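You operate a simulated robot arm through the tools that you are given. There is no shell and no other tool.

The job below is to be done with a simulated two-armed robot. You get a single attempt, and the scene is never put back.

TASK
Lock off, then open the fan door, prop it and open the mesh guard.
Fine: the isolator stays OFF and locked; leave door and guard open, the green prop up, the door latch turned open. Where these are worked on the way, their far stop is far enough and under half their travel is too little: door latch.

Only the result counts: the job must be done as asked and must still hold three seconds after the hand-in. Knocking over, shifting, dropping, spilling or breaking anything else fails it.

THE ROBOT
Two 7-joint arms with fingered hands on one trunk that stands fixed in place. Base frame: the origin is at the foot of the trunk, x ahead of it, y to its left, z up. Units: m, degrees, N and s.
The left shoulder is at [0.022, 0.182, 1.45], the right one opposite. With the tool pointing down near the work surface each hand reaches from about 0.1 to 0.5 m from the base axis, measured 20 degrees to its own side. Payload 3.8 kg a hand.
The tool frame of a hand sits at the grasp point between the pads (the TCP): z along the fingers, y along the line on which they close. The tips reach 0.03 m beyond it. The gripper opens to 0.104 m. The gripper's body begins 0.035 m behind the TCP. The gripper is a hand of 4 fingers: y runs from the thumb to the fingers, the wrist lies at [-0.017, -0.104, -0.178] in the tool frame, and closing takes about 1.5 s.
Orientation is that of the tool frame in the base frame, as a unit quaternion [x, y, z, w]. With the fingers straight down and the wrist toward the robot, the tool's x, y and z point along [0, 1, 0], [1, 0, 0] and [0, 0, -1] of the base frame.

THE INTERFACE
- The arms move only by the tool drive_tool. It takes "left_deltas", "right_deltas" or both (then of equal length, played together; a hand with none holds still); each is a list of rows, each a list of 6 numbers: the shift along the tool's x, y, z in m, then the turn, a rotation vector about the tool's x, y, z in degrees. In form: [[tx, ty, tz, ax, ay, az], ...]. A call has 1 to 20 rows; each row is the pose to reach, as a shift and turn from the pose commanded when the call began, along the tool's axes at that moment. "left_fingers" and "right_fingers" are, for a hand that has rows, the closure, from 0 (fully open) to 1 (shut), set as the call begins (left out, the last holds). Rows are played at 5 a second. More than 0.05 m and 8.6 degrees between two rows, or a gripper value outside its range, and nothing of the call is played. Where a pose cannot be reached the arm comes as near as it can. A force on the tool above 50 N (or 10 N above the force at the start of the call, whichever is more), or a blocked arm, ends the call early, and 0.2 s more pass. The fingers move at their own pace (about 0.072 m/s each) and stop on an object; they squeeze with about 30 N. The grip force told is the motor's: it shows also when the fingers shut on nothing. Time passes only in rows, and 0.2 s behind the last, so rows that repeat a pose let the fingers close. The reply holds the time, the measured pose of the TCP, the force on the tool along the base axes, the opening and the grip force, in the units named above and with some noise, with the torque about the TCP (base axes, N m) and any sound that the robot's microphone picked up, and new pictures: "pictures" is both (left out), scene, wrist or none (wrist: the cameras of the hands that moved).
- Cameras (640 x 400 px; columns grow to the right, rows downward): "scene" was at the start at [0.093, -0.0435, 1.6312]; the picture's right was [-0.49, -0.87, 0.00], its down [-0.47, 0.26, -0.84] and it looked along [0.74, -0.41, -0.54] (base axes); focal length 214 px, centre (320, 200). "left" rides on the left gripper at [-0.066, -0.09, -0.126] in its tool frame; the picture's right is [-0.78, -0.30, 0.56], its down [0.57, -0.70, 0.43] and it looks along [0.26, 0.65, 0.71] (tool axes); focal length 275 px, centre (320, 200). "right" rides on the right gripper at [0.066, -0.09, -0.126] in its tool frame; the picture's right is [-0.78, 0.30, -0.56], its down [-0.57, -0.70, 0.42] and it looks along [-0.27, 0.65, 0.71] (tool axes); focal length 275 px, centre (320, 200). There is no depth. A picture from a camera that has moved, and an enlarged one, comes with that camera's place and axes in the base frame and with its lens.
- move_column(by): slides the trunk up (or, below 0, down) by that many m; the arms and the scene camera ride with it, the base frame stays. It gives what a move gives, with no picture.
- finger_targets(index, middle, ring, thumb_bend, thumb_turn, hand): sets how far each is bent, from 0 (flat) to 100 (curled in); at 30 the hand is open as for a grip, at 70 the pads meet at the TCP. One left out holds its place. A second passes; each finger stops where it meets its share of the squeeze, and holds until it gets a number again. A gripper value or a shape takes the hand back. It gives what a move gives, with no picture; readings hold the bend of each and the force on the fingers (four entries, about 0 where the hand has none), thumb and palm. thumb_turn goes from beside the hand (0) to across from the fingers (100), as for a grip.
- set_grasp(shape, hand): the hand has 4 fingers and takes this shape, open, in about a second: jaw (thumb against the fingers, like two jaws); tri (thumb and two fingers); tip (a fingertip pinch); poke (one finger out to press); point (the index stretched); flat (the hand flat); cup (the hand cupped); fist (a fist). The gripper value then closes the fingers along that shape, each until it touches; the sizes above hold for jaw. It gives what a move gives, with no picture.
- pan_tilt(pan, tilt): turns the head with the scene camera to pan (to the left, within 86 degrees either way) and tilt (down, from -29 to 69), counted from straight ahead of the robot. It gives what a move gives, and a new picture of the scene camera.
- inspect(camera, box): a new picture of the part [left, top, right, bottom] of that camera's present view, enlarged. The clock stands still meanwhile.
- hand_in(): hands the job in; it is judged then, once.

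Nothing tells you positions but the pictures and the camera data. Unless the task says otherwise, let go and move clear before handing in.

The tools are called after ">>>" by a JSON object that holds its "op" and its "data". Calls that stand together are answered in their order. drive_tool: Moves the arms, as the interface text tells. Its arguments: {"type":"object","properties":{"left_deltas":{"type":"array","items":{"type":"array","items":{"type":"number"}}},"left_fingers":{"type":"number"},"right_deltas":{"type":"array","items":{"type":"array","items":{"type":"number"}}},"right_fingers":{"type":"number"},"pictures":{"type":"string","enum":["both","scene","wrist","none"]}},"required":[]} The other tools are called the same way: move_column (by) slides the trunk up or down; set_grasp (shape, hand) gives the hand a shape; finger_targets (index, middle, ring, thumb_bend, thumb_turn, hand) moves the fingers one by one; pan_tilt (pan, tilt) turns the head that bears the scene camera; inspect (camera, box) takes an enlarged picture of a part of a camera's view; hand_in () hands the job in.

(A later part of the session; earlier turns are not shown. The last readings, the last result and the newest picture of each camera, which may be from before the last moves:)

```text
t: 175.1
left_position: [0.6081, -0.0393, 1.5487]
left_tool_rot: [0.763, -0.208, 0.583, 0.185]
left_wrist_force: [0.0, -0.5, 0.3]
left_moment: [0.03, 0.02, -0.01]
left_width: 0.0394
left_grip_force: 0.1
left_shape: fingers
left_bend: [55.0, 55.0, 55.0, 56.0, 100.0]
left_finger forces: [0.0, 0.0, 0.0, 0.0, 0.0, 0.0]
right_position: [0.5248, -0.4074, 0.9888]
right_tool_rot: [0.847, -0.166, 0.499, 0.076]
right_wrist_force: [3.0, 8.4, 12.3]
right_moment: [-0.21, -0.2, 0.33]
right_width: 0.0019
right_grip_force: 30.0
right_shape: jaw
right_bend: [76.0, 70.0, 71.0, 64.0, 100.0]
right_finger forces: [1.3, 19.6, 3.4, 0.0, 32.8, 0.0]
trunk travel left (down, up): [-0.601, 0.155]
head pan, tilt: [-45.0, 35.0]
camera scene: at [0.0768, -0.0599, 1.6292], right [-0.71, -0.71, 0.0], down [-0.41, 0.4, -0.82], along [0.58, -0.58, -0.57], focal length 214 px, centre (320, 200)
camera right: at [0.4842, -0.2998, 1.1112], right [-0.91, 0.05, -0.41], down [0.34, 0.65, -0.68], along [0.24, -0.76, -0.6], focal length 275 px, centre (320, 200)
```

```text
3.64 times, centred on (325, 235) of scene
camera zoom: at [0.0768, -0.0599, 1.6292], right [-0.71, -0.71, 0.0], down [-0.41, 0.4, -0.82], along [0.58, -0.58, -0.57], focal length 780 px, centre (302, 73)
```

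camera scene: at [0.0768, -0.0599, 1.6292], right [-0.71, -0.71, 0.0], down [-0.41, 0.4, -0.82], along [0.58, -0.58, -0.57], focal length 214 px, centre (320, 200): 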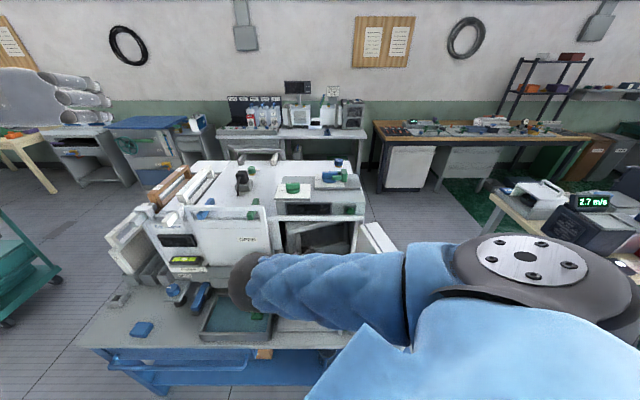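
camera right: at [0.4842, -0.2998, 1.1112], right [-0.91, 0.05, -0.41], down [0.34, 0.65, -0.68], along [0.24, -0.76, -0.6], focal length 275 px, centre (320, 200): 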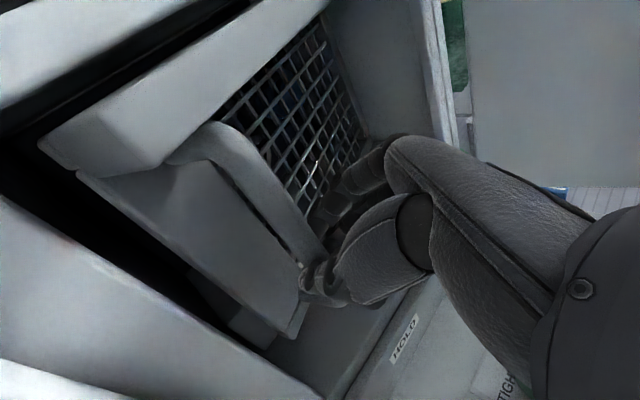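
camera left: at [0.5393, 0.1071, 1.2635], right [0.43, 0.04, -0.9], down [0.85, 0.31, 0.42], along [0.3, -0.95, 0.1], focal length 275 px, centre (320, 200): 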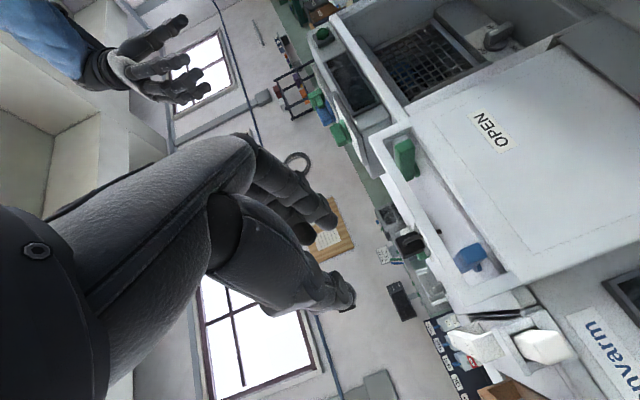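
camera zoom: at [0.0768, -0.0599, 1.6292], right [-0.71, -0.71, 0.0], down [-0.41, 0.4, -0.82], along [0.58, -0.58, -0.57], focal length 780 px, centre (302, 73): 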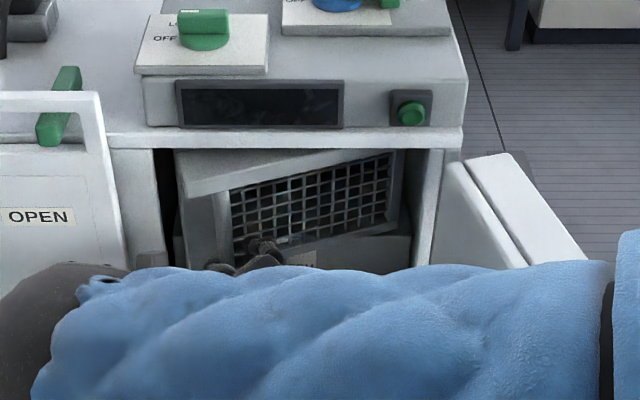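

The guard is hinged on the right and is swinging open with my grip. I'll continue along its arc.

>>> {"op": "drive_tool", "data": {"right_deltas": [[-0.0096, 0.0011, -0.0169, 0, 0, 0], [-0.0191, 0.004, -0.0338, 0, 0, 0], [-0.0284, 0.0086, -0.0505, 0, 0, 0], [-0.0373, 0.0148, -0.0667, 0, 0, 0], [-0.0459, 0.0226, -0.0824, 0, 0, 0], [-0.0459, 0.0226, -0.0824, 0, 0, 0]]}}

>>> {"op": "inspect", "data": {"camera": "scene", "box": [250, 180, 420, 300]}}

```text
t: 176.4
left_position: [0.6098, -0.0411, 1.5477]
left_tool_rot: [0.764, -0.209, 0.582, 0.184]
left_wrist_force: [-0.5, 1.2, 0.1]
left_moment: [0.0, 0.04, -0.02]
left_width: 0.0397
left_grip_force: 0.0
left_shape: fingers
left_bend: [55.0, 55.0, 55.0, 56.0, 100.0]
left_finger forces: [0.0, 0.0, 0.0, 0.1, 0.0, 0.0]
right_position: [0.4395, -0.41, 0.9718]
right_tool_rot: [0.849, -0.167, 0.496, 0.072]
right_wrist_force: [-1.1, -1.7, -0.2]
right_moment: [0.03, 0.02, 0.1]
right_width: 0.0028
right_grip_force: 29.7
right_shape: jaw
right_bend: [75.0, 70.0, 71.0, 77.0, 100.0]
right_finger forces: [0.0, 0.0, 0.1, 0.1, 0.0, 0.0]
right hand out of reach, approached as far as the arm can: row 3, 4, 5, 6
trunk travel left (down, up): [-0.601, 0.155]
head pan, tilt: [-45.0, 35.0]
stopped in row 6 (right hand): the force on the tool passed its limit at 50 N (the readings are from after the stop); the commanded pose is now the measured one
camera scene: at [0.0771, -0.062, 1.6286], right [-0.71, -0.71, 0.0], down [-0.41, 0.41, -0.82], along [0.58, -0.58, -0.57], focal length 214 px, centre (320, 200)
camera right: at [0.3975, -0.3049, 1.0948], right [-0.91, 0.05, -0.41], down [0.34, 0.65, -0.68], along [0.24, -0.76, -0.61], focal length 275 px, centre (320, 200)
```

scene: 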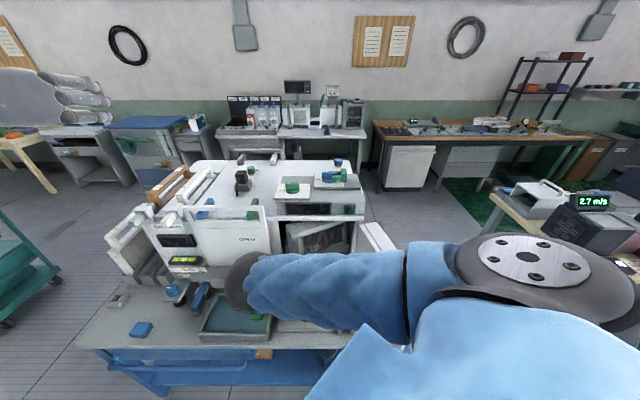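
right: 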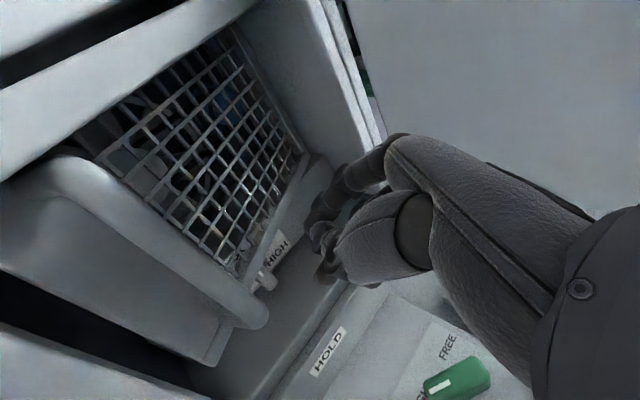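

```text
3.33 times, centred on (335, 240) of scene
camera zoom: at [0.0771, -0.062, 1.6286], right [-0.71, -0.71, 0.0], down [-0.41, 0.41, -0.82], along [0.58, -0.58, -0.57], focal length 715 px, centre (270, 67)
```

zoom: 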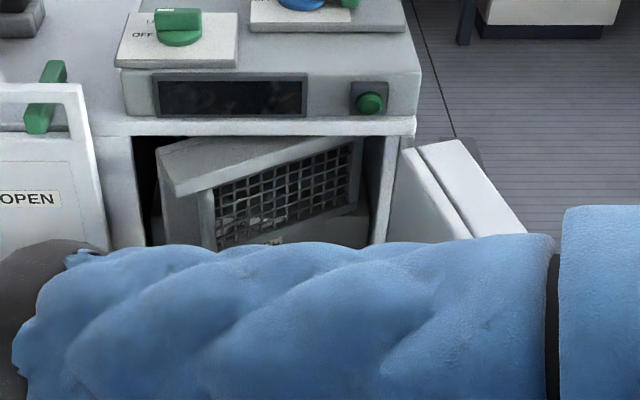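

The hand slipped off, but the guard stays about 27° open. I'll open the fingers, raise the trunk slightly and take a deeper grip on the bar.

>>> {"op": "finger_targets", "data": {"hand": "right", "index": 50, "middle": 50, "ring": 50, "thumb_bend": 48, "thumb_turn": 100}}

>>> {"op": "move_column", "data": {"by": 0.03}}

>>> {"op": "drive_tool", "data": {"right_deltas": [[0.003, -0.007, -0.003, 0, 0, 0], [0.006, -0.014, -0.006, 0, 0, 0], [0.012, -0.0215, -0.009, 0, 0, 0], [0.012, -0.0215, -0.009, 0, 0, 0]]}}

>>> {"op": "inspect", "data": {"camera": "right", "box": [0, 0, 640, 400]}}

```text
t: 177.4
left_position: [0.6085, -0.0412, 1.5485]
left_tool_rot: [0.764, -0.208, 0.582, 0.186]
left_wrist_force: [-0.2, 0.6, 0.1]
left_moment: [0.01, 0.0, -0.02]
left_width: 0.0394
left_grip_force: 0.1
left_shape: fingers
left_bend: [55.0, 55.0, 55.0, 56.0, 100.0]
left_finger forces: [0.0, 0.0, 0.1, 0.0, 0.0, 0.1]
right_position: [0.4418, -0.4063, 0.9716]
right_tool_rot: [0.849, -0.164, 0.497, 0.069]
right_wrist_force: [0.4, 1.2, 0.2]
right_moment: [-0.03, -0.01, -0.02]
right_width: 0.0557
right_grip_force: 0.0
right_shape: fingers
right_bend: [50.0, 50.0, 50.0, 48.0, 100.0]
right_finger forces: [0.0, 0.0, 0.0, 0.1, 0.0, 0.0]
trunk travel left (down, up): [-0.601, 0.155]
head pan, tilt: [-45.0, 35.0]
```

```text
t: 178.2
left_position: [0.6107, -0.0408, 1.578]
left_tool_rot: [0.764, -0.208, 0.582, 0.185]
left_wrist_force: [0.4, -0.8, 0.0]
left_moment: [-0.02, -0.01, 0.01]
left_width: 0.0395
left_grip_force: 0.1
left_shape: fingers
left_bend: [55.0, 55.0, 55.0, 56.0, 100.0]
left_finger forces: [0.1, 0.0, 0.0, 0.0, 0.0, 0.1]
right_position: [0.4416, -0.408, 1.0031]
right_tool_rot: [0.849, -0.164, 0.498, 0.068]
right_wrist_force: [0.5, -0.3, 0.1]
right_moment: [0.0, 0.01, -0.01]
right_width: 0.0556
right_grip_force: 0.3
right_shape: fingers
right_bend: [50.0, 50.0, 50.0, 48.0, 100.0]
right_finger forces: [0.1, 0.0, 0.0, 0.1, 0.0, 0.0]
trunk travel left (down, up): [-0.631, 0.125]
head pan, tilt: [-45.0, 35.0]
```

```text
t: 179.2
left_position: [0.6081, -0.0412, 1.5785]
left_tool_rot: [0.763, -0.209, 0.583, 0.185]
left_wrist_force: [0.0, 0.0, 1.1]
left_moment: [-0.01, -0.02, 0.0]
left_width: 0.0396
left_grip_force: 0.1
left_shape: fingers
left_bend: [55.0, 55.0, 55.0, 56.0, 100.0]
left_finger forces: [0.1, 0.0, 0.1, 0.0, 0.0, 0.0]
right_position: [0.4566, -0.4067, 1.0073]
right_tool_rot: [0.848, -0.164, 0.499, 0.07]
right_wrist_force: [0.6, 0.4, 0.4]
right_moment: [0.01, 0.04, -0.01]
right_width: 0.0559
right_grip_force: 0.1
right_shape: fingers
right_bend: [50.0, 50.0, 50.0, 48.0, 100.0]
right_finger forces: [0.1, 0.0, 0.1, 0.1, 0.1, 0.0]
right hand out of reach, approached as far as the arm can: row 1, 2, 3, 4
trunk travel left (down, up): [-0.631, 0.125]
head pan, tilt: [-45.0, 35.0]
camera scene: at [0.076, -0.0624, 1.659], right [-0.71, -0.71, 0.0], down [-0.41, 0.41, -0.82], along [0.58, -0.58, -0.57], focal length 214 px, centre (320, 200)
camera right: at [0.415, -0.3012, 1.1306], right [-0.91, 0.04, -0.41], down [0.34, 0.66, -0.67], along [0.24, -0.75, -0.61], focal length 275 px, centre (320, 200)
```

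scene: 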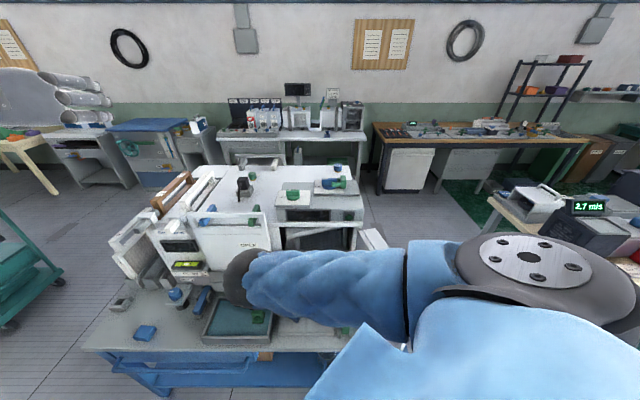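
right: 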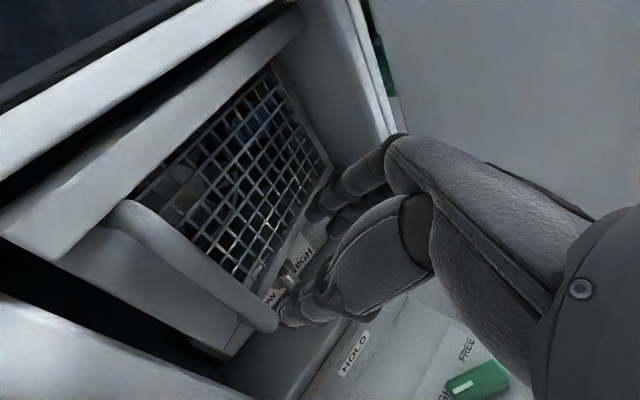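

```text
1.00 times, centred on (320, 200) of right (not enlarged: the box is as wide or as high as the picture)
camera zoom: at [0.415, -0.3012, 1.1306], right [-0.91, 0.04, -0.41], down [0.34, 0.66, -0.67], along [0.24, -0.75, -0.61], focal length 275 px, centre (320, 200)
```

zoom: 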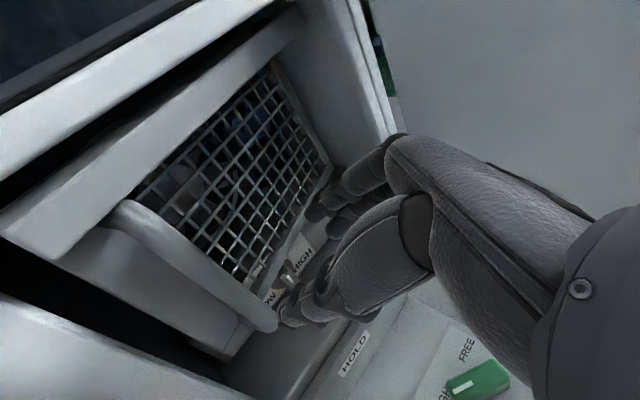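

>>> {"op": "drive_tool", "data": {"right_deltas": [[0.002, -0.0188, 0.005, 0, 0, 0], [0.003, -0.0188, 0.03, 0, 0, 0], [0.006, -0.0188, 0.055, 0, 0, 0], [0.0085, -0.0188, 0.075, 0, 0, 0], [0.0095, -0.0188, 0.088, 0, 0, 0], [0.0095, -0.0188, 0.088, 0, 0, 0]], "pictures": "wrist"}}

>>> {"op": "inspect", "data": {"camera": "right", "box": [50, 150, 440, 400]}}

```text
t: 180.6
left_position: [0.6082, -0.0402, 1.5782]
left_tool_rot: [0.764, -0.208, 0.582, 0.186]
left_wrist_force: [0.1, -0.1, 0.1]
left_moment: [0.02, -0.03, 0.02]
left_width: 0.0395
left_grip_force: 0.0
left_shape: fingers
left_bend: [55.0, 55.0, 55.0, 56.0, 100.0]
left_finger forces: [0.0, 0.0, 0.0, 0.0, 0.1, 0.0]
right_position: [0.5403, -0.4148, 0.9731]
right_tool_rot: [0.848, -0.164, 0.499, 0.069]
right_wrist_force: [0.1, 0.3, -0.5]
right_moment: [-0.02, 0.01, -0.01]
right_width: 0.0558
right_grip_force: 0.0
right_shape: fingers
right_bend: [50.0, 50.0, 50.0, 48.0, 100.0]
right_finger forces: [0.0, 0.0, 0.0, 0.0, 0.0, 0.1]
right hand out of reach, approached as far as the arm can: row 1
trunk travel left (down, up): [-0.631, 0.125]
head pan, tilt: [-45.0, 35.0]
camera right: at [0.4977, -0.3103, 1.0963], right [-0.91, 0.04, -0.41], down [0.34, 0.66, -0.67], along [0.24, -0.75, -0.61], focal length 275 px, centre (320, 200)
```

right: 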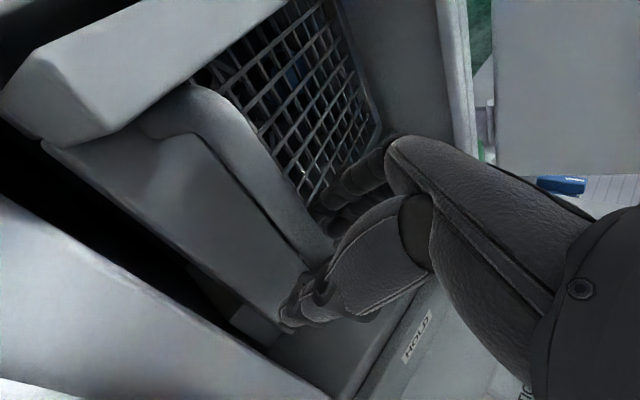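

```text
1.60 times, centred on (245, 275) of right
camera zoom: at [0.4977, -0.3103, 1.0963], right [-0.91, 0.04, -0.41], down [0.34, 0.66, -0.67], along [0.24, -0.75, -0.61], focal length 440 px, centre (440, 80)
```

zoom: 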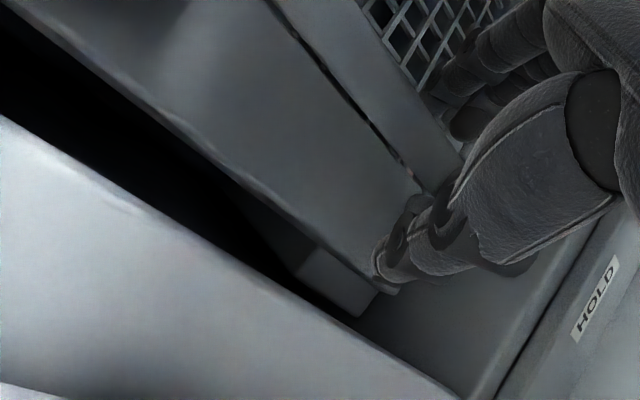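

>>> {"op": "drive_tool", "data": {"right_deltas": [[0, 0, 0, 0, 0, 0], [0, 0, 0, 0, 0, 0], [0, 0, 0, 0, 0, 0], [0, 0, 0, 0, 0, 0], [0, 0, 0, 0, 0, 0], [0, 0, 0, 0, 0, 0]], "right_fingers": 1.0, "pictures": "wrist"}}

>>> {"op": "inspect", "data": {"camera": "right", "box": [50, 150, 440, 400]}}

```text
t: 181.9
left_position: [0.6086, -0.0405, 1.5779]
left_tool_rot: [0.764, -0.209, 0.582, 0.184]
left_wrist_force: [0.0, 0.2, -0.6]
left_moment: [0.02, -0.04, 0.02]
left_width: 0.0395
left_grip_force: 0.0
left_shape: fingers
left_bend: [55.0, 55.0, 55.0, 56.0, 100.0]
left_finger forces: [0.0, 0.0, 0.0, 0.0, 0.1, 0.0]
right_position: [0.5392, -0.4163, 0.9724]
right_tool_rot: [0.848, -0.164, 0.499, 0.069]
right_wrist_force: [-0.5, -1.3, -2.1]
right_moment: [-0.03, 0.19, -0.03]
right_width: 0.0114
right_grip_force: 30.2
right_shape: jaw
right_bend: [70.0, 71.0, 71.0, 76.0, 100.0]
right_finger forces: [14.5, 6.8, 5.4, 0.0, 22.8, 0.0]
trunk travel left (down, up): [-0.631, 0.125]
head pan, tilt: [-45.0, 35.0]
camera right: at [0.4976, -0.3109, 1.0959], right [-0.91, 0.04, -0.41], down [0.34, 0.66, -0.67], along [0.24, -0.75, -0.61], focal length 275 px, centre (320, 200)
```

right: 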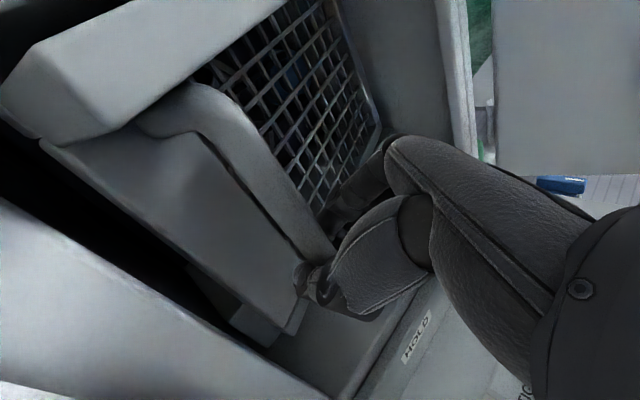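

```text
1.60 times, centred on (245, 275) of right
camera zoom: at [0.4976, -0.3109, 1.0959], right [-0.91, 0.04, -0.41], down [0.34, 0.66, -0.67], along [0.24, -0.75, -0.61], focal length 440 px, centre (440, 80)
```

zoom: 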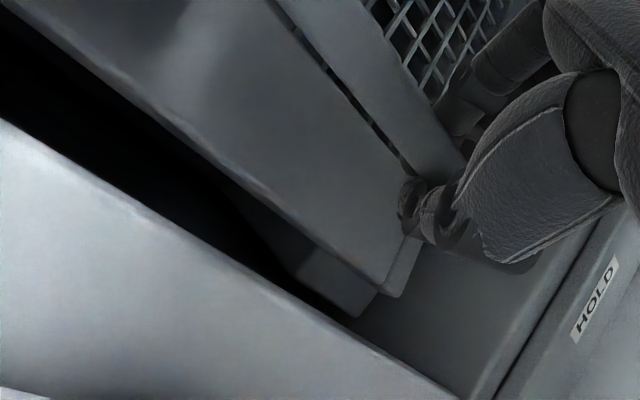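

That is a firm, balanced grip. I'll pull the guard further open.

>>> {"op": "drive_tool", "data": {"right_deltas": [[-0.005, 0.0008, -0.009, 0, 0, 0], [-0.0102, 0.0017, -0.0181, 0, 0, 0], [-0.0157, 0.0036, -0.028, 0, 0, 0], [-0.0212, 0.0058, -0.038, 0, 0, 0], [-0.0265, 0.009, -0.0477, 0, 0, 0], [-0.0318, 0.0123, -0.0573, 0, 0, 0], [-0.0318, 0.0123, -0.0573, 0, 0, 0]]}}

>>> {"op": "inspect", "data": {"camera": "scene", "box": [250, 190, 420, 310]}}

```text
t: 183.6
left_position: [0.6104, -0.0415, 1.5775]
left_tool_rot: [0.764, -0.209, 0.582, 0.185]
left_wrist_force: [0.0, 0.2, -1.1]
left_moment: [-0.04, -0.02, 0.02]
left_width: 0.0396
left_grip_force: 0.2
left_shape: fingers
left_bend: [55.0, 55.0, 55.0, 56.0, 100.0]
left_finger forces: [0.1, 0.0, 0.0, 0.1, 0.1, 0.1]
right_position: [0.4716, -0.4058, 0.972]
right_tool_rot: [0.849, -0.164, 0.498, 0.069]
right_wrist_force: [0.5, 2.0, -7.6]
right_moment: [-0.01, 0.21, 0.1]
right_width: 0.0119
right_grip_force: 30.0
right_shape: jaw
right_bend: [70.0, 71.0, 71.0, 77.0, 100.0]
right_finger forces: [13.4, 5.4, 5.1, 0.0, 20.0, 0.0]
trunk travel left (down, up): [-0.631, 0.125]
head pan, tilt: [-45.0, 35.0]
camera scene: at [0.0771, -0.0628, 1.6589], right [-0.71, -0.71, 0.0], down [-0.41, 0.41, -0.82], along [0.58, -0.58, -0.57], focal length 214 px, centre (320, 200)
camera right: at [0.4312, -0.3001, 1.0965], right [-0.91, 0.04, -0.41], down [0.34, 0.66, -0.67], along [0.24, -0.75, -0.61], focal length 275 px, centre (320, 200)
```

scene: 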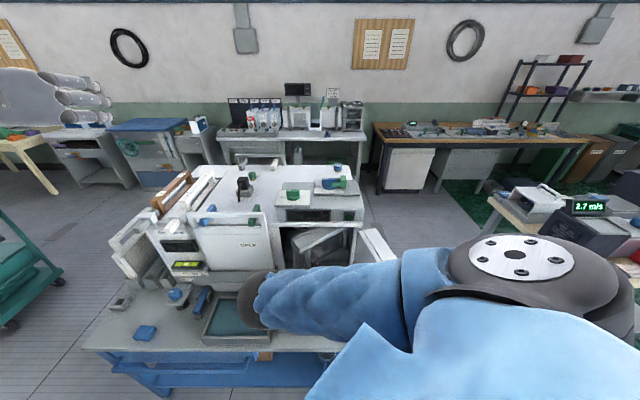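
right: 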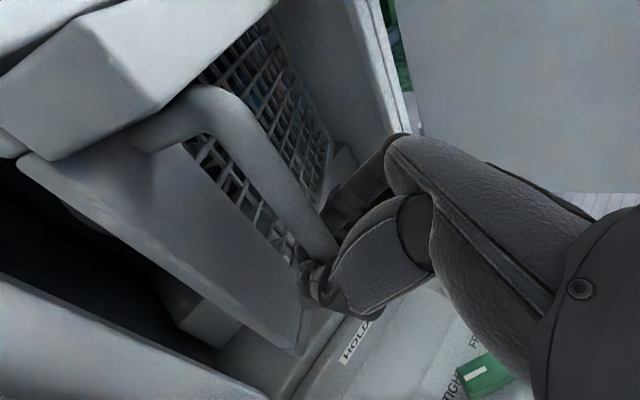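

```text
3.33 times, centred on (335, 250) of scene
camera zoom: at [0.0771, -0.0628, 1.6589], right [-0.71, -0.71, 0.0], down [-0.41, 0.41, -0.82], along [0.58, -0.58, -0.57], focal length 715 px, centre (270, 33)
```

zoom: 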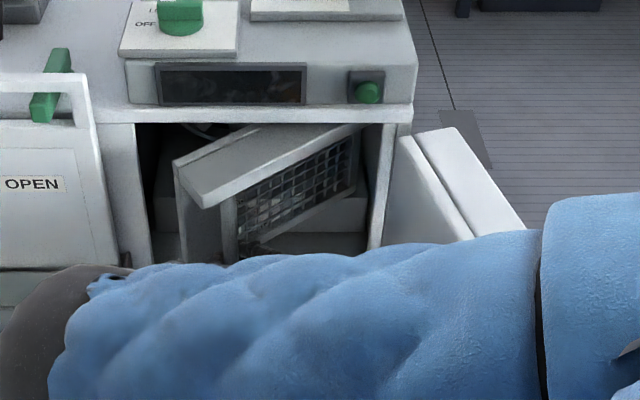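

>>> {"op": "drive_tool", "data": {"right_deltas": [[-0.005, 0.0043, -0.0095, 0, 0, 0], [-0.0102, 0.0087, -0.0189, 0, 0, 0], [-0.015, 0.0142, -0.0278, 0, 0, 0], [-0.0197, 0.0198, -0.0366, 0, 0, 0], [-0.0242, 0.0262, -0.045, 0, 0, 0], [-0.0286, 0.0327, -0.0535, 0, 0, 0], [-0.0286, 0.0327, -0.0535, 0, 0, 0]]}}

>>> {"op": "inspect", "data": {"camera": "scene", "box": [250, 190, 420, 310]}}

```text
t: 185.2
left_position: [0.6092, -0.043, 1.5772]
left_tool_rot: [0.764, -0.209, 0.583, 0.184]
left_wrist_force: [0.8, -0.3, -0.2]
left_moment: [0.0, -0.03, 0.03]
left_width: 0.0395
left_grip_force: 0.0
left_shape: fingers
left_bend: [55.0, 55.0, 55.0, 56.0, 100.0]
left_finger forces: [0.1, 0.0, 0.0, 0.1, 0.1, 0.1]
right_position: [0.4067, -0.4159, 0.9733]
right_tool_rot: [0.848, -0.164, 0.499, 0.069]
right_wrist_force: [0.8, -1.7, -7.8]
right_moment: [-0.02, 0.18, 0.04]
right_width: 0.0109
right_grip_force: 30.5
right_shape: jaw
right_bend: [70.0, 71.0, 63.0, 78.0, 100.0]
right_finger forces: [10.8, 4.4, 4.9, 0.0, 18.6, 0.0]
trunk travel left (down, up): [-0.631, 0.125]
head pan, tilt: [-45.0, 35.0]
camera scene: at [0.0771, -0.0633, 1.6589], right [-0.71, -0.71, 0.0], down [-0.41, 0.41, -0.82], along [0.58, -0.58, -0.57], focal length 214 px, centre (320, 200)
camera right: at [0.3634, -0.3105, 1.0965], right [-0.91, 0.04, -0.41], down [0.34, 0.66, -0.67], along [0.24, -0.75, -0.61], focal length 275 px, centre (320, 200)
```

scene: 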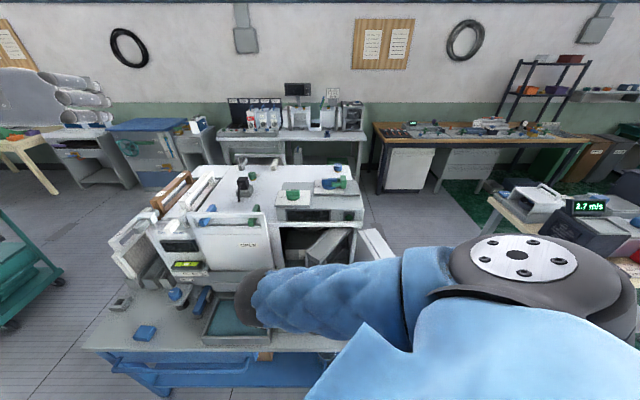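
right: 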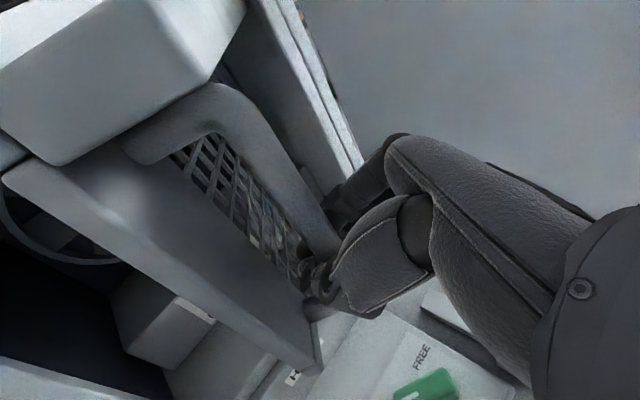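

```text
3.33 times, centred on (335, 250) of scene
camera zoom: at [0.0771, -0.0633, 1.6589], right [-0.71, -0.71, 0.0], down [-0.41, 0.41, -0.82], along [0.58, -0.58, -0.57], focal length 715 px, centre (270, 33)
```

zoom: 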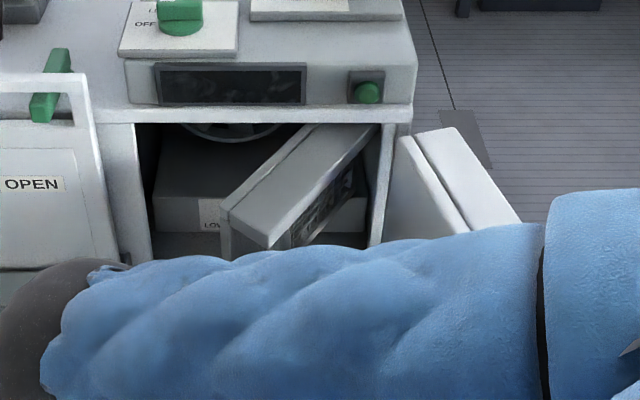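

>>> {"op": "drive_tool", "data": {"right_deltas": [[-0.004, 0.0075, -0.008, 0, 0, 0], [-0.0081, 0.0149, -0.0157, 0, 0, 0], [-0.0117, 0.0232, -0.0228, 0, 0, 0], [-0.0152, 0.0316, -0.0298, 0, 0, 0], [-0.0183, 0.0406, -0.0362, 0, 0, 0], [-0.0214, 0.0497, -0.0425, 0, 0, 0], [-0.0214, 0.0497, -0.0425, 0, 0, 0]]}}

>>> {"op": "inspect", "data": {"camera": "scene", "box": [250, 190, 420, 310]}}

```text
t: 186.8
left_position: [0.6093, -0.0427, 1.5776]
left_tool_rot: [0.764, -0.209, 0.582, 0.183]
left_wrist_force: [0.1, 0.0, 0.4]
left_moment: [0.02, 0.0, -0.02]
left_width: 0.0398
left_grip_force: 0.1
left_shape: fingers
left_bend: [55.0, 55.0, 55.0, 56.0, 100.0]
left_finger forces: [0.1, 0.0, 0.1, 0.0, 0.0, 0.0]
right_position: [0.3446, -0.447, 0.9744]
right_tool_rot: [0.849, -0.163, 0.499, 0.069]
right_wrist_force: [5.8, -5.7, -7.2]
right_moment: [-0.13, 0.03, 0.04]
right_width: 0.0098
right_grip_force: 29.8
right_shape: jaw
right_bend: [70.0, 71.0, 62.0, 79.0, 100.0]
right_finger forces: [9.5, 4.0, 4.8, 0.1, 17.4, 0.1]
trunk travel left (down, up): [-0.631, 0.125]
head pan, tilt: [-45.0, 35.0]
camera scene: at [0.0777, -0.0641, 1.6589], right [-0.71, -0.71, 0.0], down [-0.41, 0.41, -0.82], along [0.58, -0.58, -0.57], focal length 214 px, centre (320, 200)
camera right: at [0.3021, -0.3411, 1.0968], right [-0.91, 0.04, -0.41], down [0.34, 0.66, -0.67], along [0.24, -0.75, -0.61], focal length 275 px, centre (320, 200)
```

scene: 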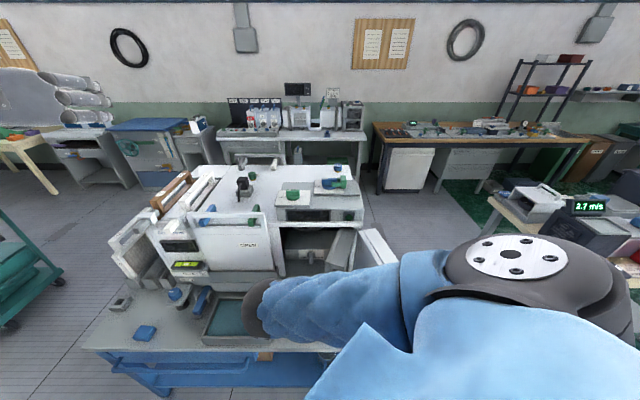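
right: 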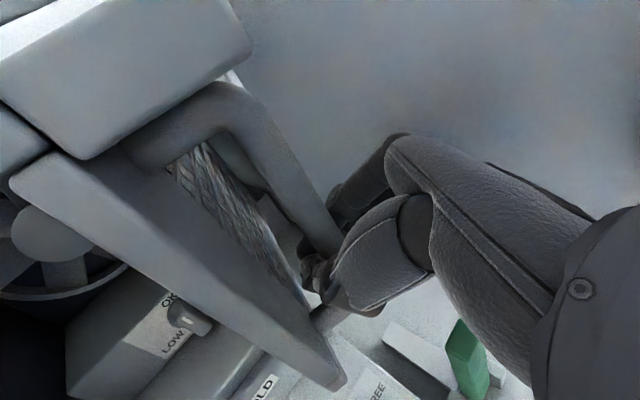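

```text
3.33 times, centred on (335, 250) of scene
camera zoom: at [0.0777, -0.0641, 1.6589], right [-0.71, -0.71, 0.0], down [-0.41, 0.41, -0.82], along [0.58, -0.58, -0.57], focal length 715 px, centre (270, 33)
```

zoom: 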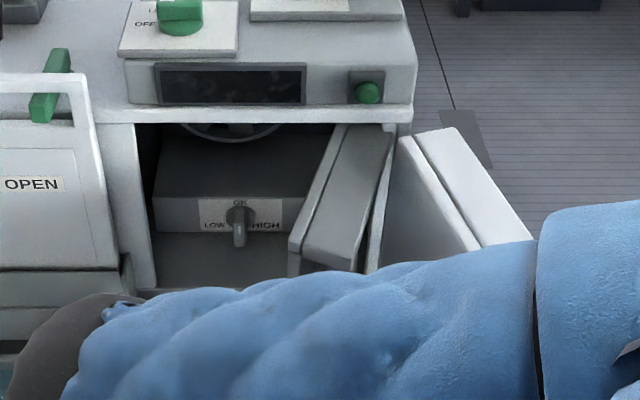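

>>> {"op": "drive_tool", "data": {"right_deltas": [[-0.0026, 0.0098, -0.0055, 0, 0, 0], [-0.0052, 0.0196, -0.011, 0, 0, 0], [-0.0066, 0.0262, -0.014, 0, 0, 0], [-0.0066, 0.0262, -0.014, 0, 0, 0]]}}

>>> {"op": "inspect", "data": {"camera": "scene", "box": [250, 190, 420, 310]}}

```text
t: 187.8
left_position: [0.6145, -0.0389, 1.5762]
left_tool_rot: [0.765, -0.208, 0.581, 0.185]
left_wrist_force: [0.3, -0.1, 0.7]
left_moment: [-0.01, -0.01, 0.03]
left_width: 0.0398
left_grip_force: 0.1
left_shape: fingers
left_bend: [55.0, 55.0, 55.0, 56.0, 100.0]
left_finger forces: [0.0, 0.0, 0.1, 0.0, 0.1, 0.0]
right_position: [0.3287, -0.4593, 0.9727]
right_tool_rot: [0.847, -0.161, 0.502, 0.065]
right_wrist_force: [31.5, 13.4, -4.9]
right_moment: [-0.13, -0.13, -0.02]
right_width: 0.0114
right_grip_force: 29.9
right_shape: jaw
right_bend: [70.0, 71.0, 70.0, 76.0, 100.0]
right_finger forces: [3.3, 3.6, 2.9, 0.1, 35.4, 0.0]
trunk travel left (down, up): [-0.631, 0.125]
head pan, tilt: [-45.0, 35.0]
camera scene: at [0.0822, -0.0605, 1.6588], right [-0.71, -0.71, 0.0], down [-0.41, 0.4, -0.82], along [0.58, -0.58, -0.58], focal length 214 px, centre (320, 200)
camera right: at [0.2846, -0.3551, 1.0966], right [-0.91, 0.03, -0.42], down [0.33, 0.66, -0.67], along [0.26, -0.75, -0.61], focal length 275 px, centre (320, 200)
```

scene: 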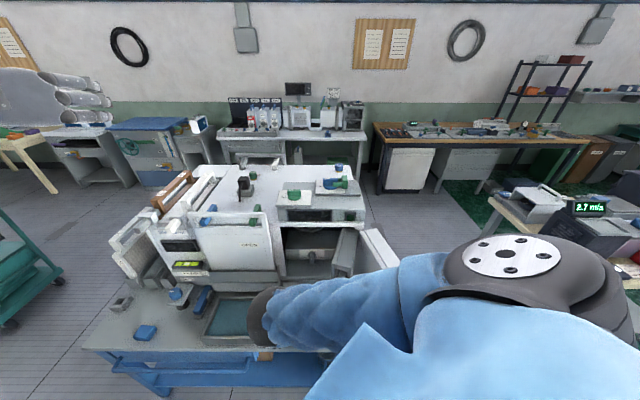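
right: 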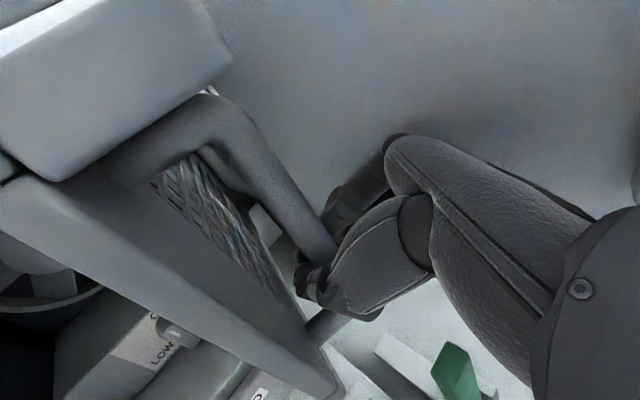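

```text
3.33 times, centred on (335, 250) of scene
camera zoom: at [0.0822, -0.0605, 1.6588], right [-0.71, -0.71, 0.0], down [-0.41, 0.4, -0.82], along [0.58, -0.58, -0.58], focal length 715 px, centre (270, 33)
```

zoom: 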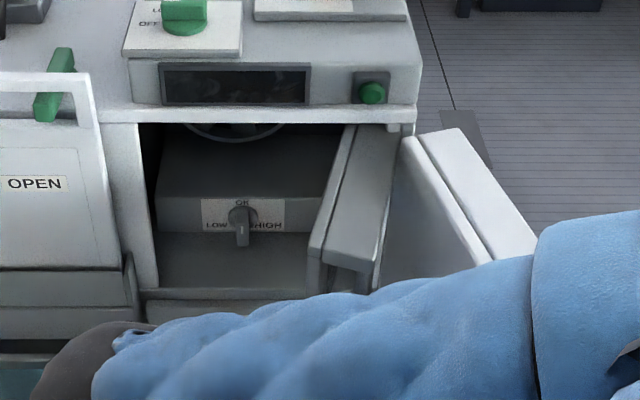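

The guard is open to about 82°, against what feels like its stop. I'll relax the pull, open only the fingers so the thumb doesn't push the guard shut, and then slide back out.

>>> {"op": "drive_tool", "data": {"right_deltas": [[0.001, -0.005, 0.002, 0, 0, 0], [0.001, -0.006, 0.002, 0, 0, 0]], "pictures": "none"}}

>>> {"op": "finger_targets", "data": {"hand": "right", "index": 42, "middle": 42, "ring": 42}}

>>> {"op": "inspect", "data": {"camera": "right", "box": [0, 0, 640, 400]}}

```text
t: 188.3
left_position: [0.6133, -0.0403, 1.5762]
left_tool_rot: [0.764, -0.207, 0.582, 0.186]
left_wrist_force: [-0.4, -0.6, 0.3]
left_moment: [-0.05, 0.0, 0.02]
left_width: 0.0398
left_grip_force: 0.1
left_shape: fingers
left_bend: [55.0, 55.0, 55.0, 56.0, 100.0]
left_finger forces: [0.0, 0.0, 0.0, 0.0, 0.1, 0.0]
right_position: [0.3283, -0.459, 0.9739]
right_tool_rot: [0.848, -0.163, 0.5, 0.069]
right_wrist_force: [26.1, 1.4, -0.7]
right_moment: [-0.19, -0.09, -0.06]
right_width: 0.0114
right_grip_force: 29.5
right_shape: jaw
right_bend: [70.0, 71.0, 69.0, 76.0, 100.0]
right_finger forces: [5.4, 4.7, 4.7, 0.0, 29.1, 0.1]
trunk travel left (down, up): [-0.631, 0.125]
head pan, tilt: [-45.0, 35.0]
```

```text
t: 189.3
left_position: [0.6138, -0.038, 1.5767]
left_tool_rot: [0.765, -0.209, 0.58, 0.185]
left_wrist_force: [-0.8, -0.4, -0.1]
left_moment: [0.0, -0.01, 0.0]
left_width: 0.0396
left_grip_force: 0.0
left_shape: fingers
left_bend: [55.0, 55.0, 55.0, 56.0, 100.0]
left_finger forces: [0.0, 0.0, 0.0, 0.1, 0.0, 0.0]
right_position: [0.3298, -0.4541, 0.9715]
right_tool_rot: [0.849, -0.162, 0.499, 0.065]
right_wrist_force: [23.4, 16.8, -6.4]
right_moment: [0.1, -0.03, -0.14]
right_width: 0.0387
right_grip_force: 15.2
right_shape: fingers
right_bend: [42.0, 44.0, 42.0, 77.0, 100.0]
right_finger forces: [0.1, 5.0, 0.0, 0.0, 25.6, 0.1]
trunk travel left (down, up): [-0.631, 0.125]
head pan, tilt: [-45.0, 35.0]
```

```text
1.00 times, centred on (320, 200) of right (not enlarged: the box is as wide or as high as the picture)
camera zoom: at [0.2867, -0.3497, 1.0954], right [-0.91, 0.04, -0.41], down [0.33, 0.66, -0.67], along [0.25, -0.75, -0.61], focal length 275 px, centre (320, 200)
```

zoom: 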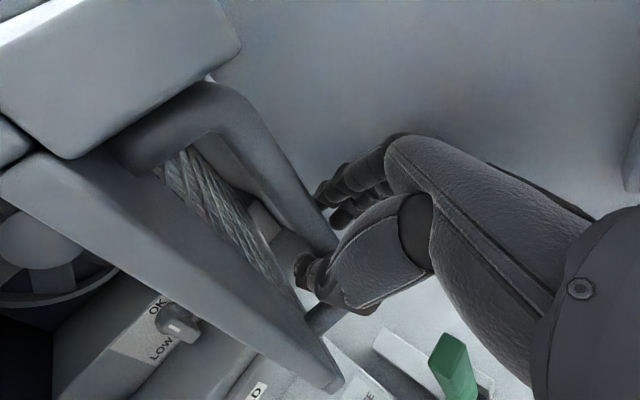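

>>> {"op": "drive_tool", "data": {"right_deltas": [[0.0, -0.006, 0.0, 0, 0, 0], [0.0, -0.012, 0.0, 0, 0, 0], [0.0, -0.012, 0.0, 0, 0, 0]], "pictures": "none"}}

>>> {"op": "finger_targets", "data": {"hand": "right", "thumb_bend": 72}}

>>> {"op": "inspect", "data": {"camera": "scene", "box": [250, 190, 420, 310]}}

```text
t: 190.2
left_position: [0.613, -0.0422, 1.575]
left_tool_rot: [0.765, -0.209, 0.58, 0.185]
left_wrist_force: [0.1, 0.2, 0.1]
left_moment: [0.02, 0.04, 0.01]
left_width: 0.0398
left_grip_force: 0.1
left_shape: fingers
left_bend: [55.0, 55.0, 55.0, 56.0, 100.0]
left_finger forces: [0.0, 0.1, 0.1, 0.0, 0.1, 0.1]
right_position: [0.3315, -0.4478, 0.972]
right_tool_rot: [0.849, -0.163, 0.498, 0.068]
right_wrist_force: [24.3, 0.3, -11.5]
right_moment: [0.0, 0.06, 0.03]
right_width: 0.0331
right_grip_force: 10.9
right_shape: fingers
right_bend: [42.0, 42.0, 42.0, 78.0, 100.0]
right_finger forces: [0.1, 0.0, 0.0, 0.0, 21.2, 0.0]
trunk travel left (down, up): [-0.631, 0.125]
head pan, tilt: [-45.0, 35.0]
```

```text
t: 191.2
left_position: [0.6104, -0.0413, 1.578]
left_tool_rot: [0.764, -0.209, 0.582, 0.186]
left_wrist_force: [-0.1, 0.2, -0.3]
left_moment: [-0.01, -0.01, -0.01]
left_width: 0.0394
left_grip_force: 0.1
left_shape: fingers
left_bend: [55.0, 55.0, 55.0, 56.0, 100.0]
left_finger forces: [0.0, 0.1, 0.0, 0.0, 0.0, 0.1]
right_position: [0.3284, -0.4478, 0.9746]
right_tool_rot: [0.849, -0.164, 0.498, 0.069]
right_wrist_force: [1.9, 2.1, 1.2]
right_moment: [0.03, 0.01, 0.03]
right_width: 0.0389
right_grip_force: 1.0
right_shape: fingers
right_bend: [42.0, 42.0, 42.0, 71.0, 100.0]
right_finger forces: [0.0, 0.0, 0.1, 0.1, 3.2, 0.1]
trunk travel left (down, up): [-0.631, 0.125]
head pan, tilt: [-45.0, 35.0]
```

```text
3.33 times, centred on (335, 250) of scene
camera zoom: at [0.0768, -0.062, 1.659], right [-0.71, -0.71, 0.0], down [-0.41, 0.41, -0.82], along [0.58, -0.58, -0.57], focal length 715 px, centre (270, 33)
```

zoom: 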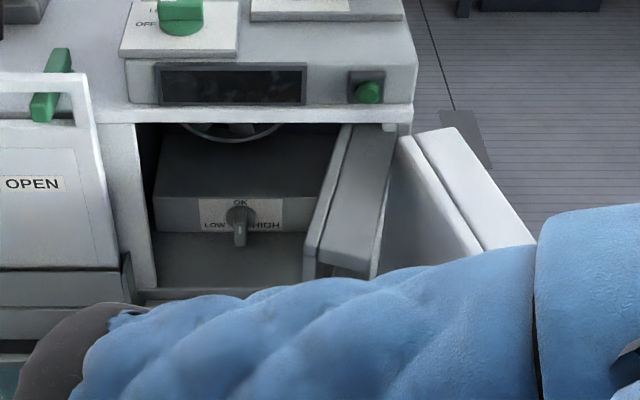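

>>> {"op": "drive_tool", "data": {"right_deltas": [[-0.007, -0.006, -0.012, 0, 0, 0], [-0.014, -0.0125, -0.0235, 0, 0, 0], [-0.0215, -0.019, -0.036, 0, 0, 0], [-0.028, -0.025, -0.047, 0, 0, 0]]}}

>>> {"op": "inspect", "data": {"camera": "scene", "box": [250, 190, 420, 310]}}

```text
t: 192.2
left_position: [0.6085, -0.0399, 1.578]
left_tool_rot: [0.764, -0.209, 0.581, 0.186]
left_wrist_force: [0.8, -0.3, -0.7]
left_moment: [0.0, -0.02, -0.03]
left_width: 0.0398
left_grip_force: 0.0
left_shape: fingers
left_bend: [55.0, 55.0, 55.0, 56.0, 100.0]
left_finger forces: [0.1, 0.0, 0.0, 0.0, 0.0, 0.0]
right_position: [0.292, -0.4327, 0.9604]
right_tool_rot: [0.848, -0.163, 0.499, 0.069]
right_wrist_force: [1.5, 3.0, 0.1]
right_moment: [0.0, 0.0, -0.03]
right_width: 0.0352
right_grip_force: 1.6
right_shape: fingers
right_bend: [42.0, 43.0, 42.0, 72.0, 100.0]
right_finger forces: [0.1, 3.0, 0.0, 0.0, 0.0, 0.0]
right hand out of reach, approached as far as the arm can: row 2, 3, 4
trunk travel left (down, up): [-0.631, 0.125]
head pan, tilt: [-45.0, 35.0]
camera scene: at [0.0764, -0.0618, 1.659], right [-0.71, -0.71, 0.0], down [-0.41, 0.41, -0.82], along [0.58, -0.58, -0.57], focal length 214 px, centre (320, 200)
camera right: at [0.2509, -0.3276, 1.0831], right [-0.91, 0.04, -0.41], down [0.34, 0.66, -0.67], along [0.25, -0.75, -0.61], focal length 275 px, centre (320, 200)
```

scene: 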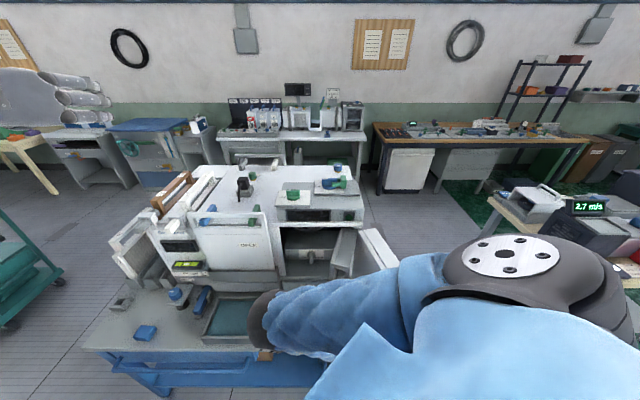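
right: 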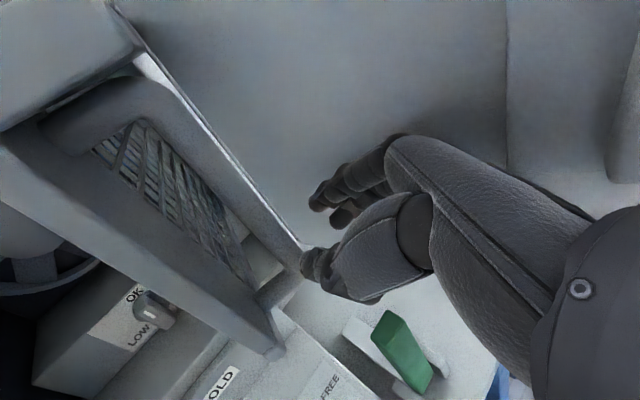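

```text
3.33 times, centred on (335, 250) of scene
camera zoom: at [0.0764, -0.0618, 1.659], right [-0.71, -0.71, 0.0], down [-0.41, 0.41, -0.82], along [0.58, -0.58, -0.57], focal length 715 px, centre (270, 33)
```

zoom: 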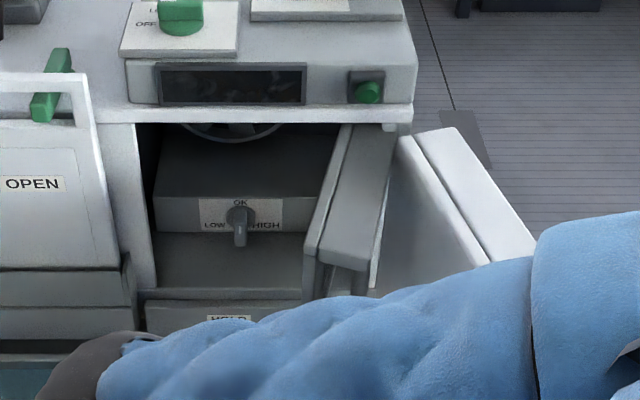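

The thumb has slid out of the handle and the guard stays open. I'll rotate the hand back to pointing down, which draws it away from the guard, then lift straight up.

>>> {"op": "drive_tool", "data": {"right_deltas": [[0.0, 0.002, -0.003, 0, -7.5, 0], [0.0, 0.003, -0.006, 0, -15, 0], [0.0, 0.003, -0.01, 0, -22.5, 0], [0.0, 0.003, -0.012, 0, -30, 0]]}}

>>> {"op": "inspect", "data": {"camera": "scene", "box": [250, 190, 420, 310]}}

```text
t: 193.2
left_position: [0.6121, -0.0399, 1.5774]
left_tool_rot: [0.763, -0.208, 0.582, 0.185]
left_wrist_force: [-0.8, 0.6, -0.4]
left_moment: [-0.04, 0.0, 0.01]
left_width: 0.0399
left_grip_force: 0.0
left_shape: fingers
left_bend: [55.0, 55.0, 55.0, 56.0, 100.0]
left_finger forces: [0.1, 0.0, 0.0, 0.0, 0.1, 0.0]
right_position: [0.2854, -0.4332, 0.9647]
right_tool_rot: [0.948, -0.175, 0.264, 0.023]
right_wrist_force: [14.0, 13.2, -3.6]
right_moment: [0.11, -0.11, 0.06]
right_width: 0.0352
right_grip_force: 9.1
right_shape: fingers
right_bend: [42.0, 50.0, 44.0, 72.0, 100.0]
right_finger forces: [0.0, 14.4, 3.2, 0.0, 0.0, 0.0]
right hand out of reach, approached as far as the arm can: row 1, 2, 3
trunk travel left (down, up): [-0.631, 0.125]
head pan, tilt: [-45.0, 35.0]
camera scene: at [0.0785, -0.0607, 1.659], right [-0.71, -0.71, 0.0], down [-0.41, 0.4, -0.82], along [0.58, -0.58, -0.57], focal length 214 px, centre (320, 200)
camera right: at [0.3084, -0.3537, 1.1112], right [-1.0, 0.05, 0.07], down [-0.01, 0.78, -0.62], along [-0.08, -0.62, -0.78], focal length 275 px, centre (320, 200)
```

scene: 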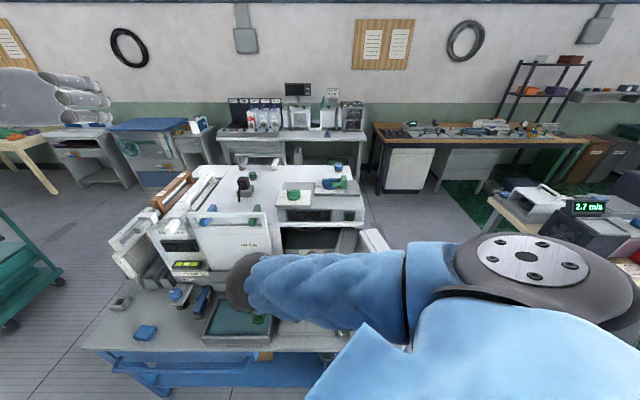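
right: 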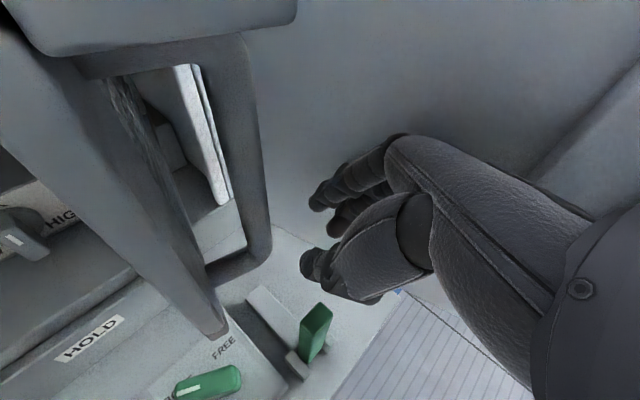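

```text
3.33 times, centred on (335, 250) of scene
camera zoom: at [0.0785, -0.0607, 1.659], right [-0.71, -0.71, 0.0], down [-0.41, 0.4, -0.82], along [0.58, -0.58, -0.57], focal length 715 px, centre (270, 33)
```

zoom: 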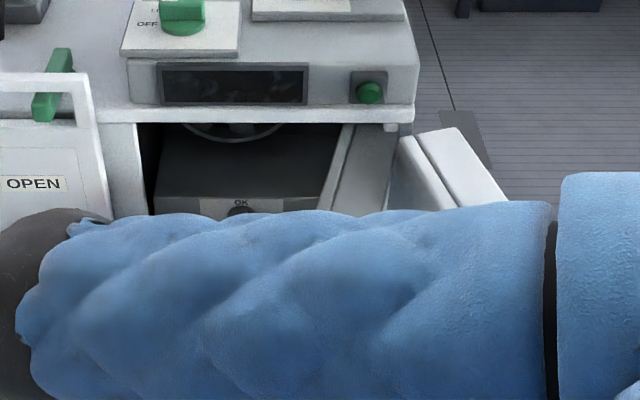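

>>> {"op": "drive_tool", "data": {"right_deltas": [[-0.005, -0.006, 0.0, 0, -7.5, 0], [-0.01, -0.012, 0.0, 0, -15, 0], [-0.015, -0.016, 0.0, 0, -22.5, 0], [-0.018, -0.018, -0.005, 0, -29, 0], [-0.018, -0.018, -0.005, 0, -29, 0]]}}

>>> {"op": "inspect", "data": {"camera": "right", "box": [0, 0, 640, 400]}}

```text
t: 194.3
left_position: [0.6092, -0.0403, 1.5783]
left_tool_rot: [0.764, -0.208, 0.582, 0.185]
left_wrist_force: [0.0, -0.4, 0.1]
left_moment: [0.0, 0.02, 0.03]
left_width: 0.0396
left_grip_force: 0.1
left_shape: fingers
left_bend: [55.0, 55.0, 55.0, 56.0, 100.0]
left_finger forces: [0.0, 0.1, 0.0, 0.0, 0.0, 0.0]
right_position: [0.2754, -0.4113, 0.9518]
right_tool_rot: [0.983, -0.181, 0.008, -0.008]
right_wrist_force: [1.0, 0.0, 0.7]
right_moment: [0.02, -0.03, -0.03]
right_width: 0.0353
right_grip_force: 0.0
right_shape: fingers
right_bend: [42.0, 42.0, 42.0, 72.0, 100.0]
right_finger forces: [0.0, 0.0, 0.0, 0.0, 0.0, 0.1]
right hand out of reach, approached as far as the arm can: row 1, 4, 5
trunk travel left (down, up): [-0.631, 0.125]
head pan, tilt: [-45.0, 35.0]
camera scene: at [0.0753, -0.0619, 1.6591], right [-0.71, -0.71, 0.0], down [-0.41, 0.41, -0.82], along [0.58, -0.58, -0.57], focal length 214 px, centre (320, 200)
camera right: at [0.3664, -0.3537, 1.0797], right [-0.84, -0.01, 0.54], down [-0.28, 0.86, -0.42], along [-0.46, -0.5, -0.73], focal length 275 px, centre (320, 200)
```

scene: 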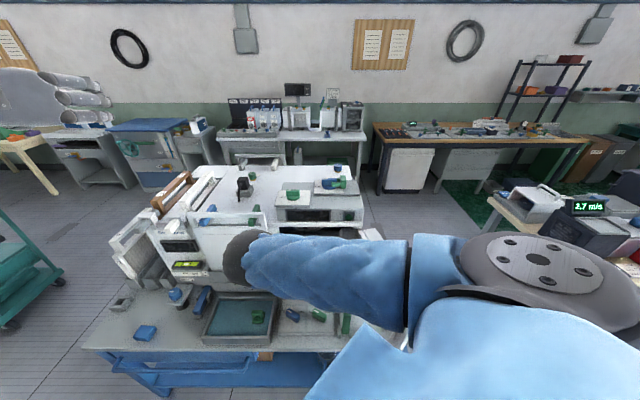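
right: 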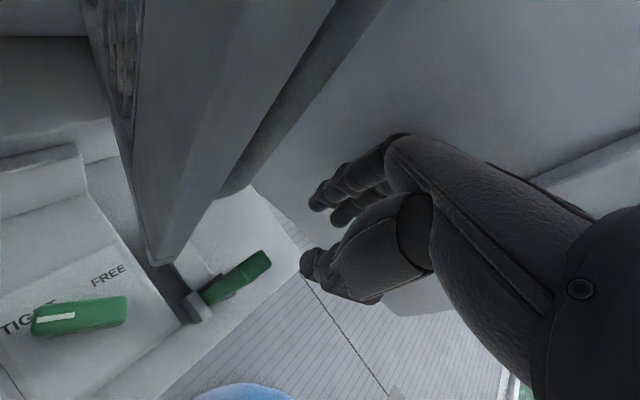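

```text
1.00 times, centred on (320, 200) of right (not enlarged: the box is as wide or as high as the picture)
camera zoom: at [0.3664, -0.3537, 1.0797], right [-0.84, -0.01, 0.54], down [-0.28, 0.86, -0.42], along [-0.46, -0.5, -0.73], focal length 275 px, centre (320, 200)
```

zoom: 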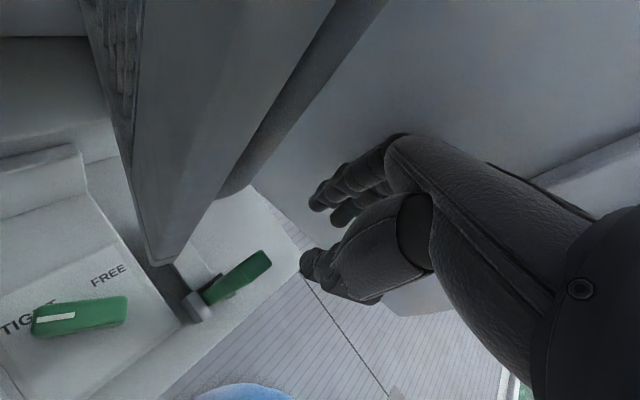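

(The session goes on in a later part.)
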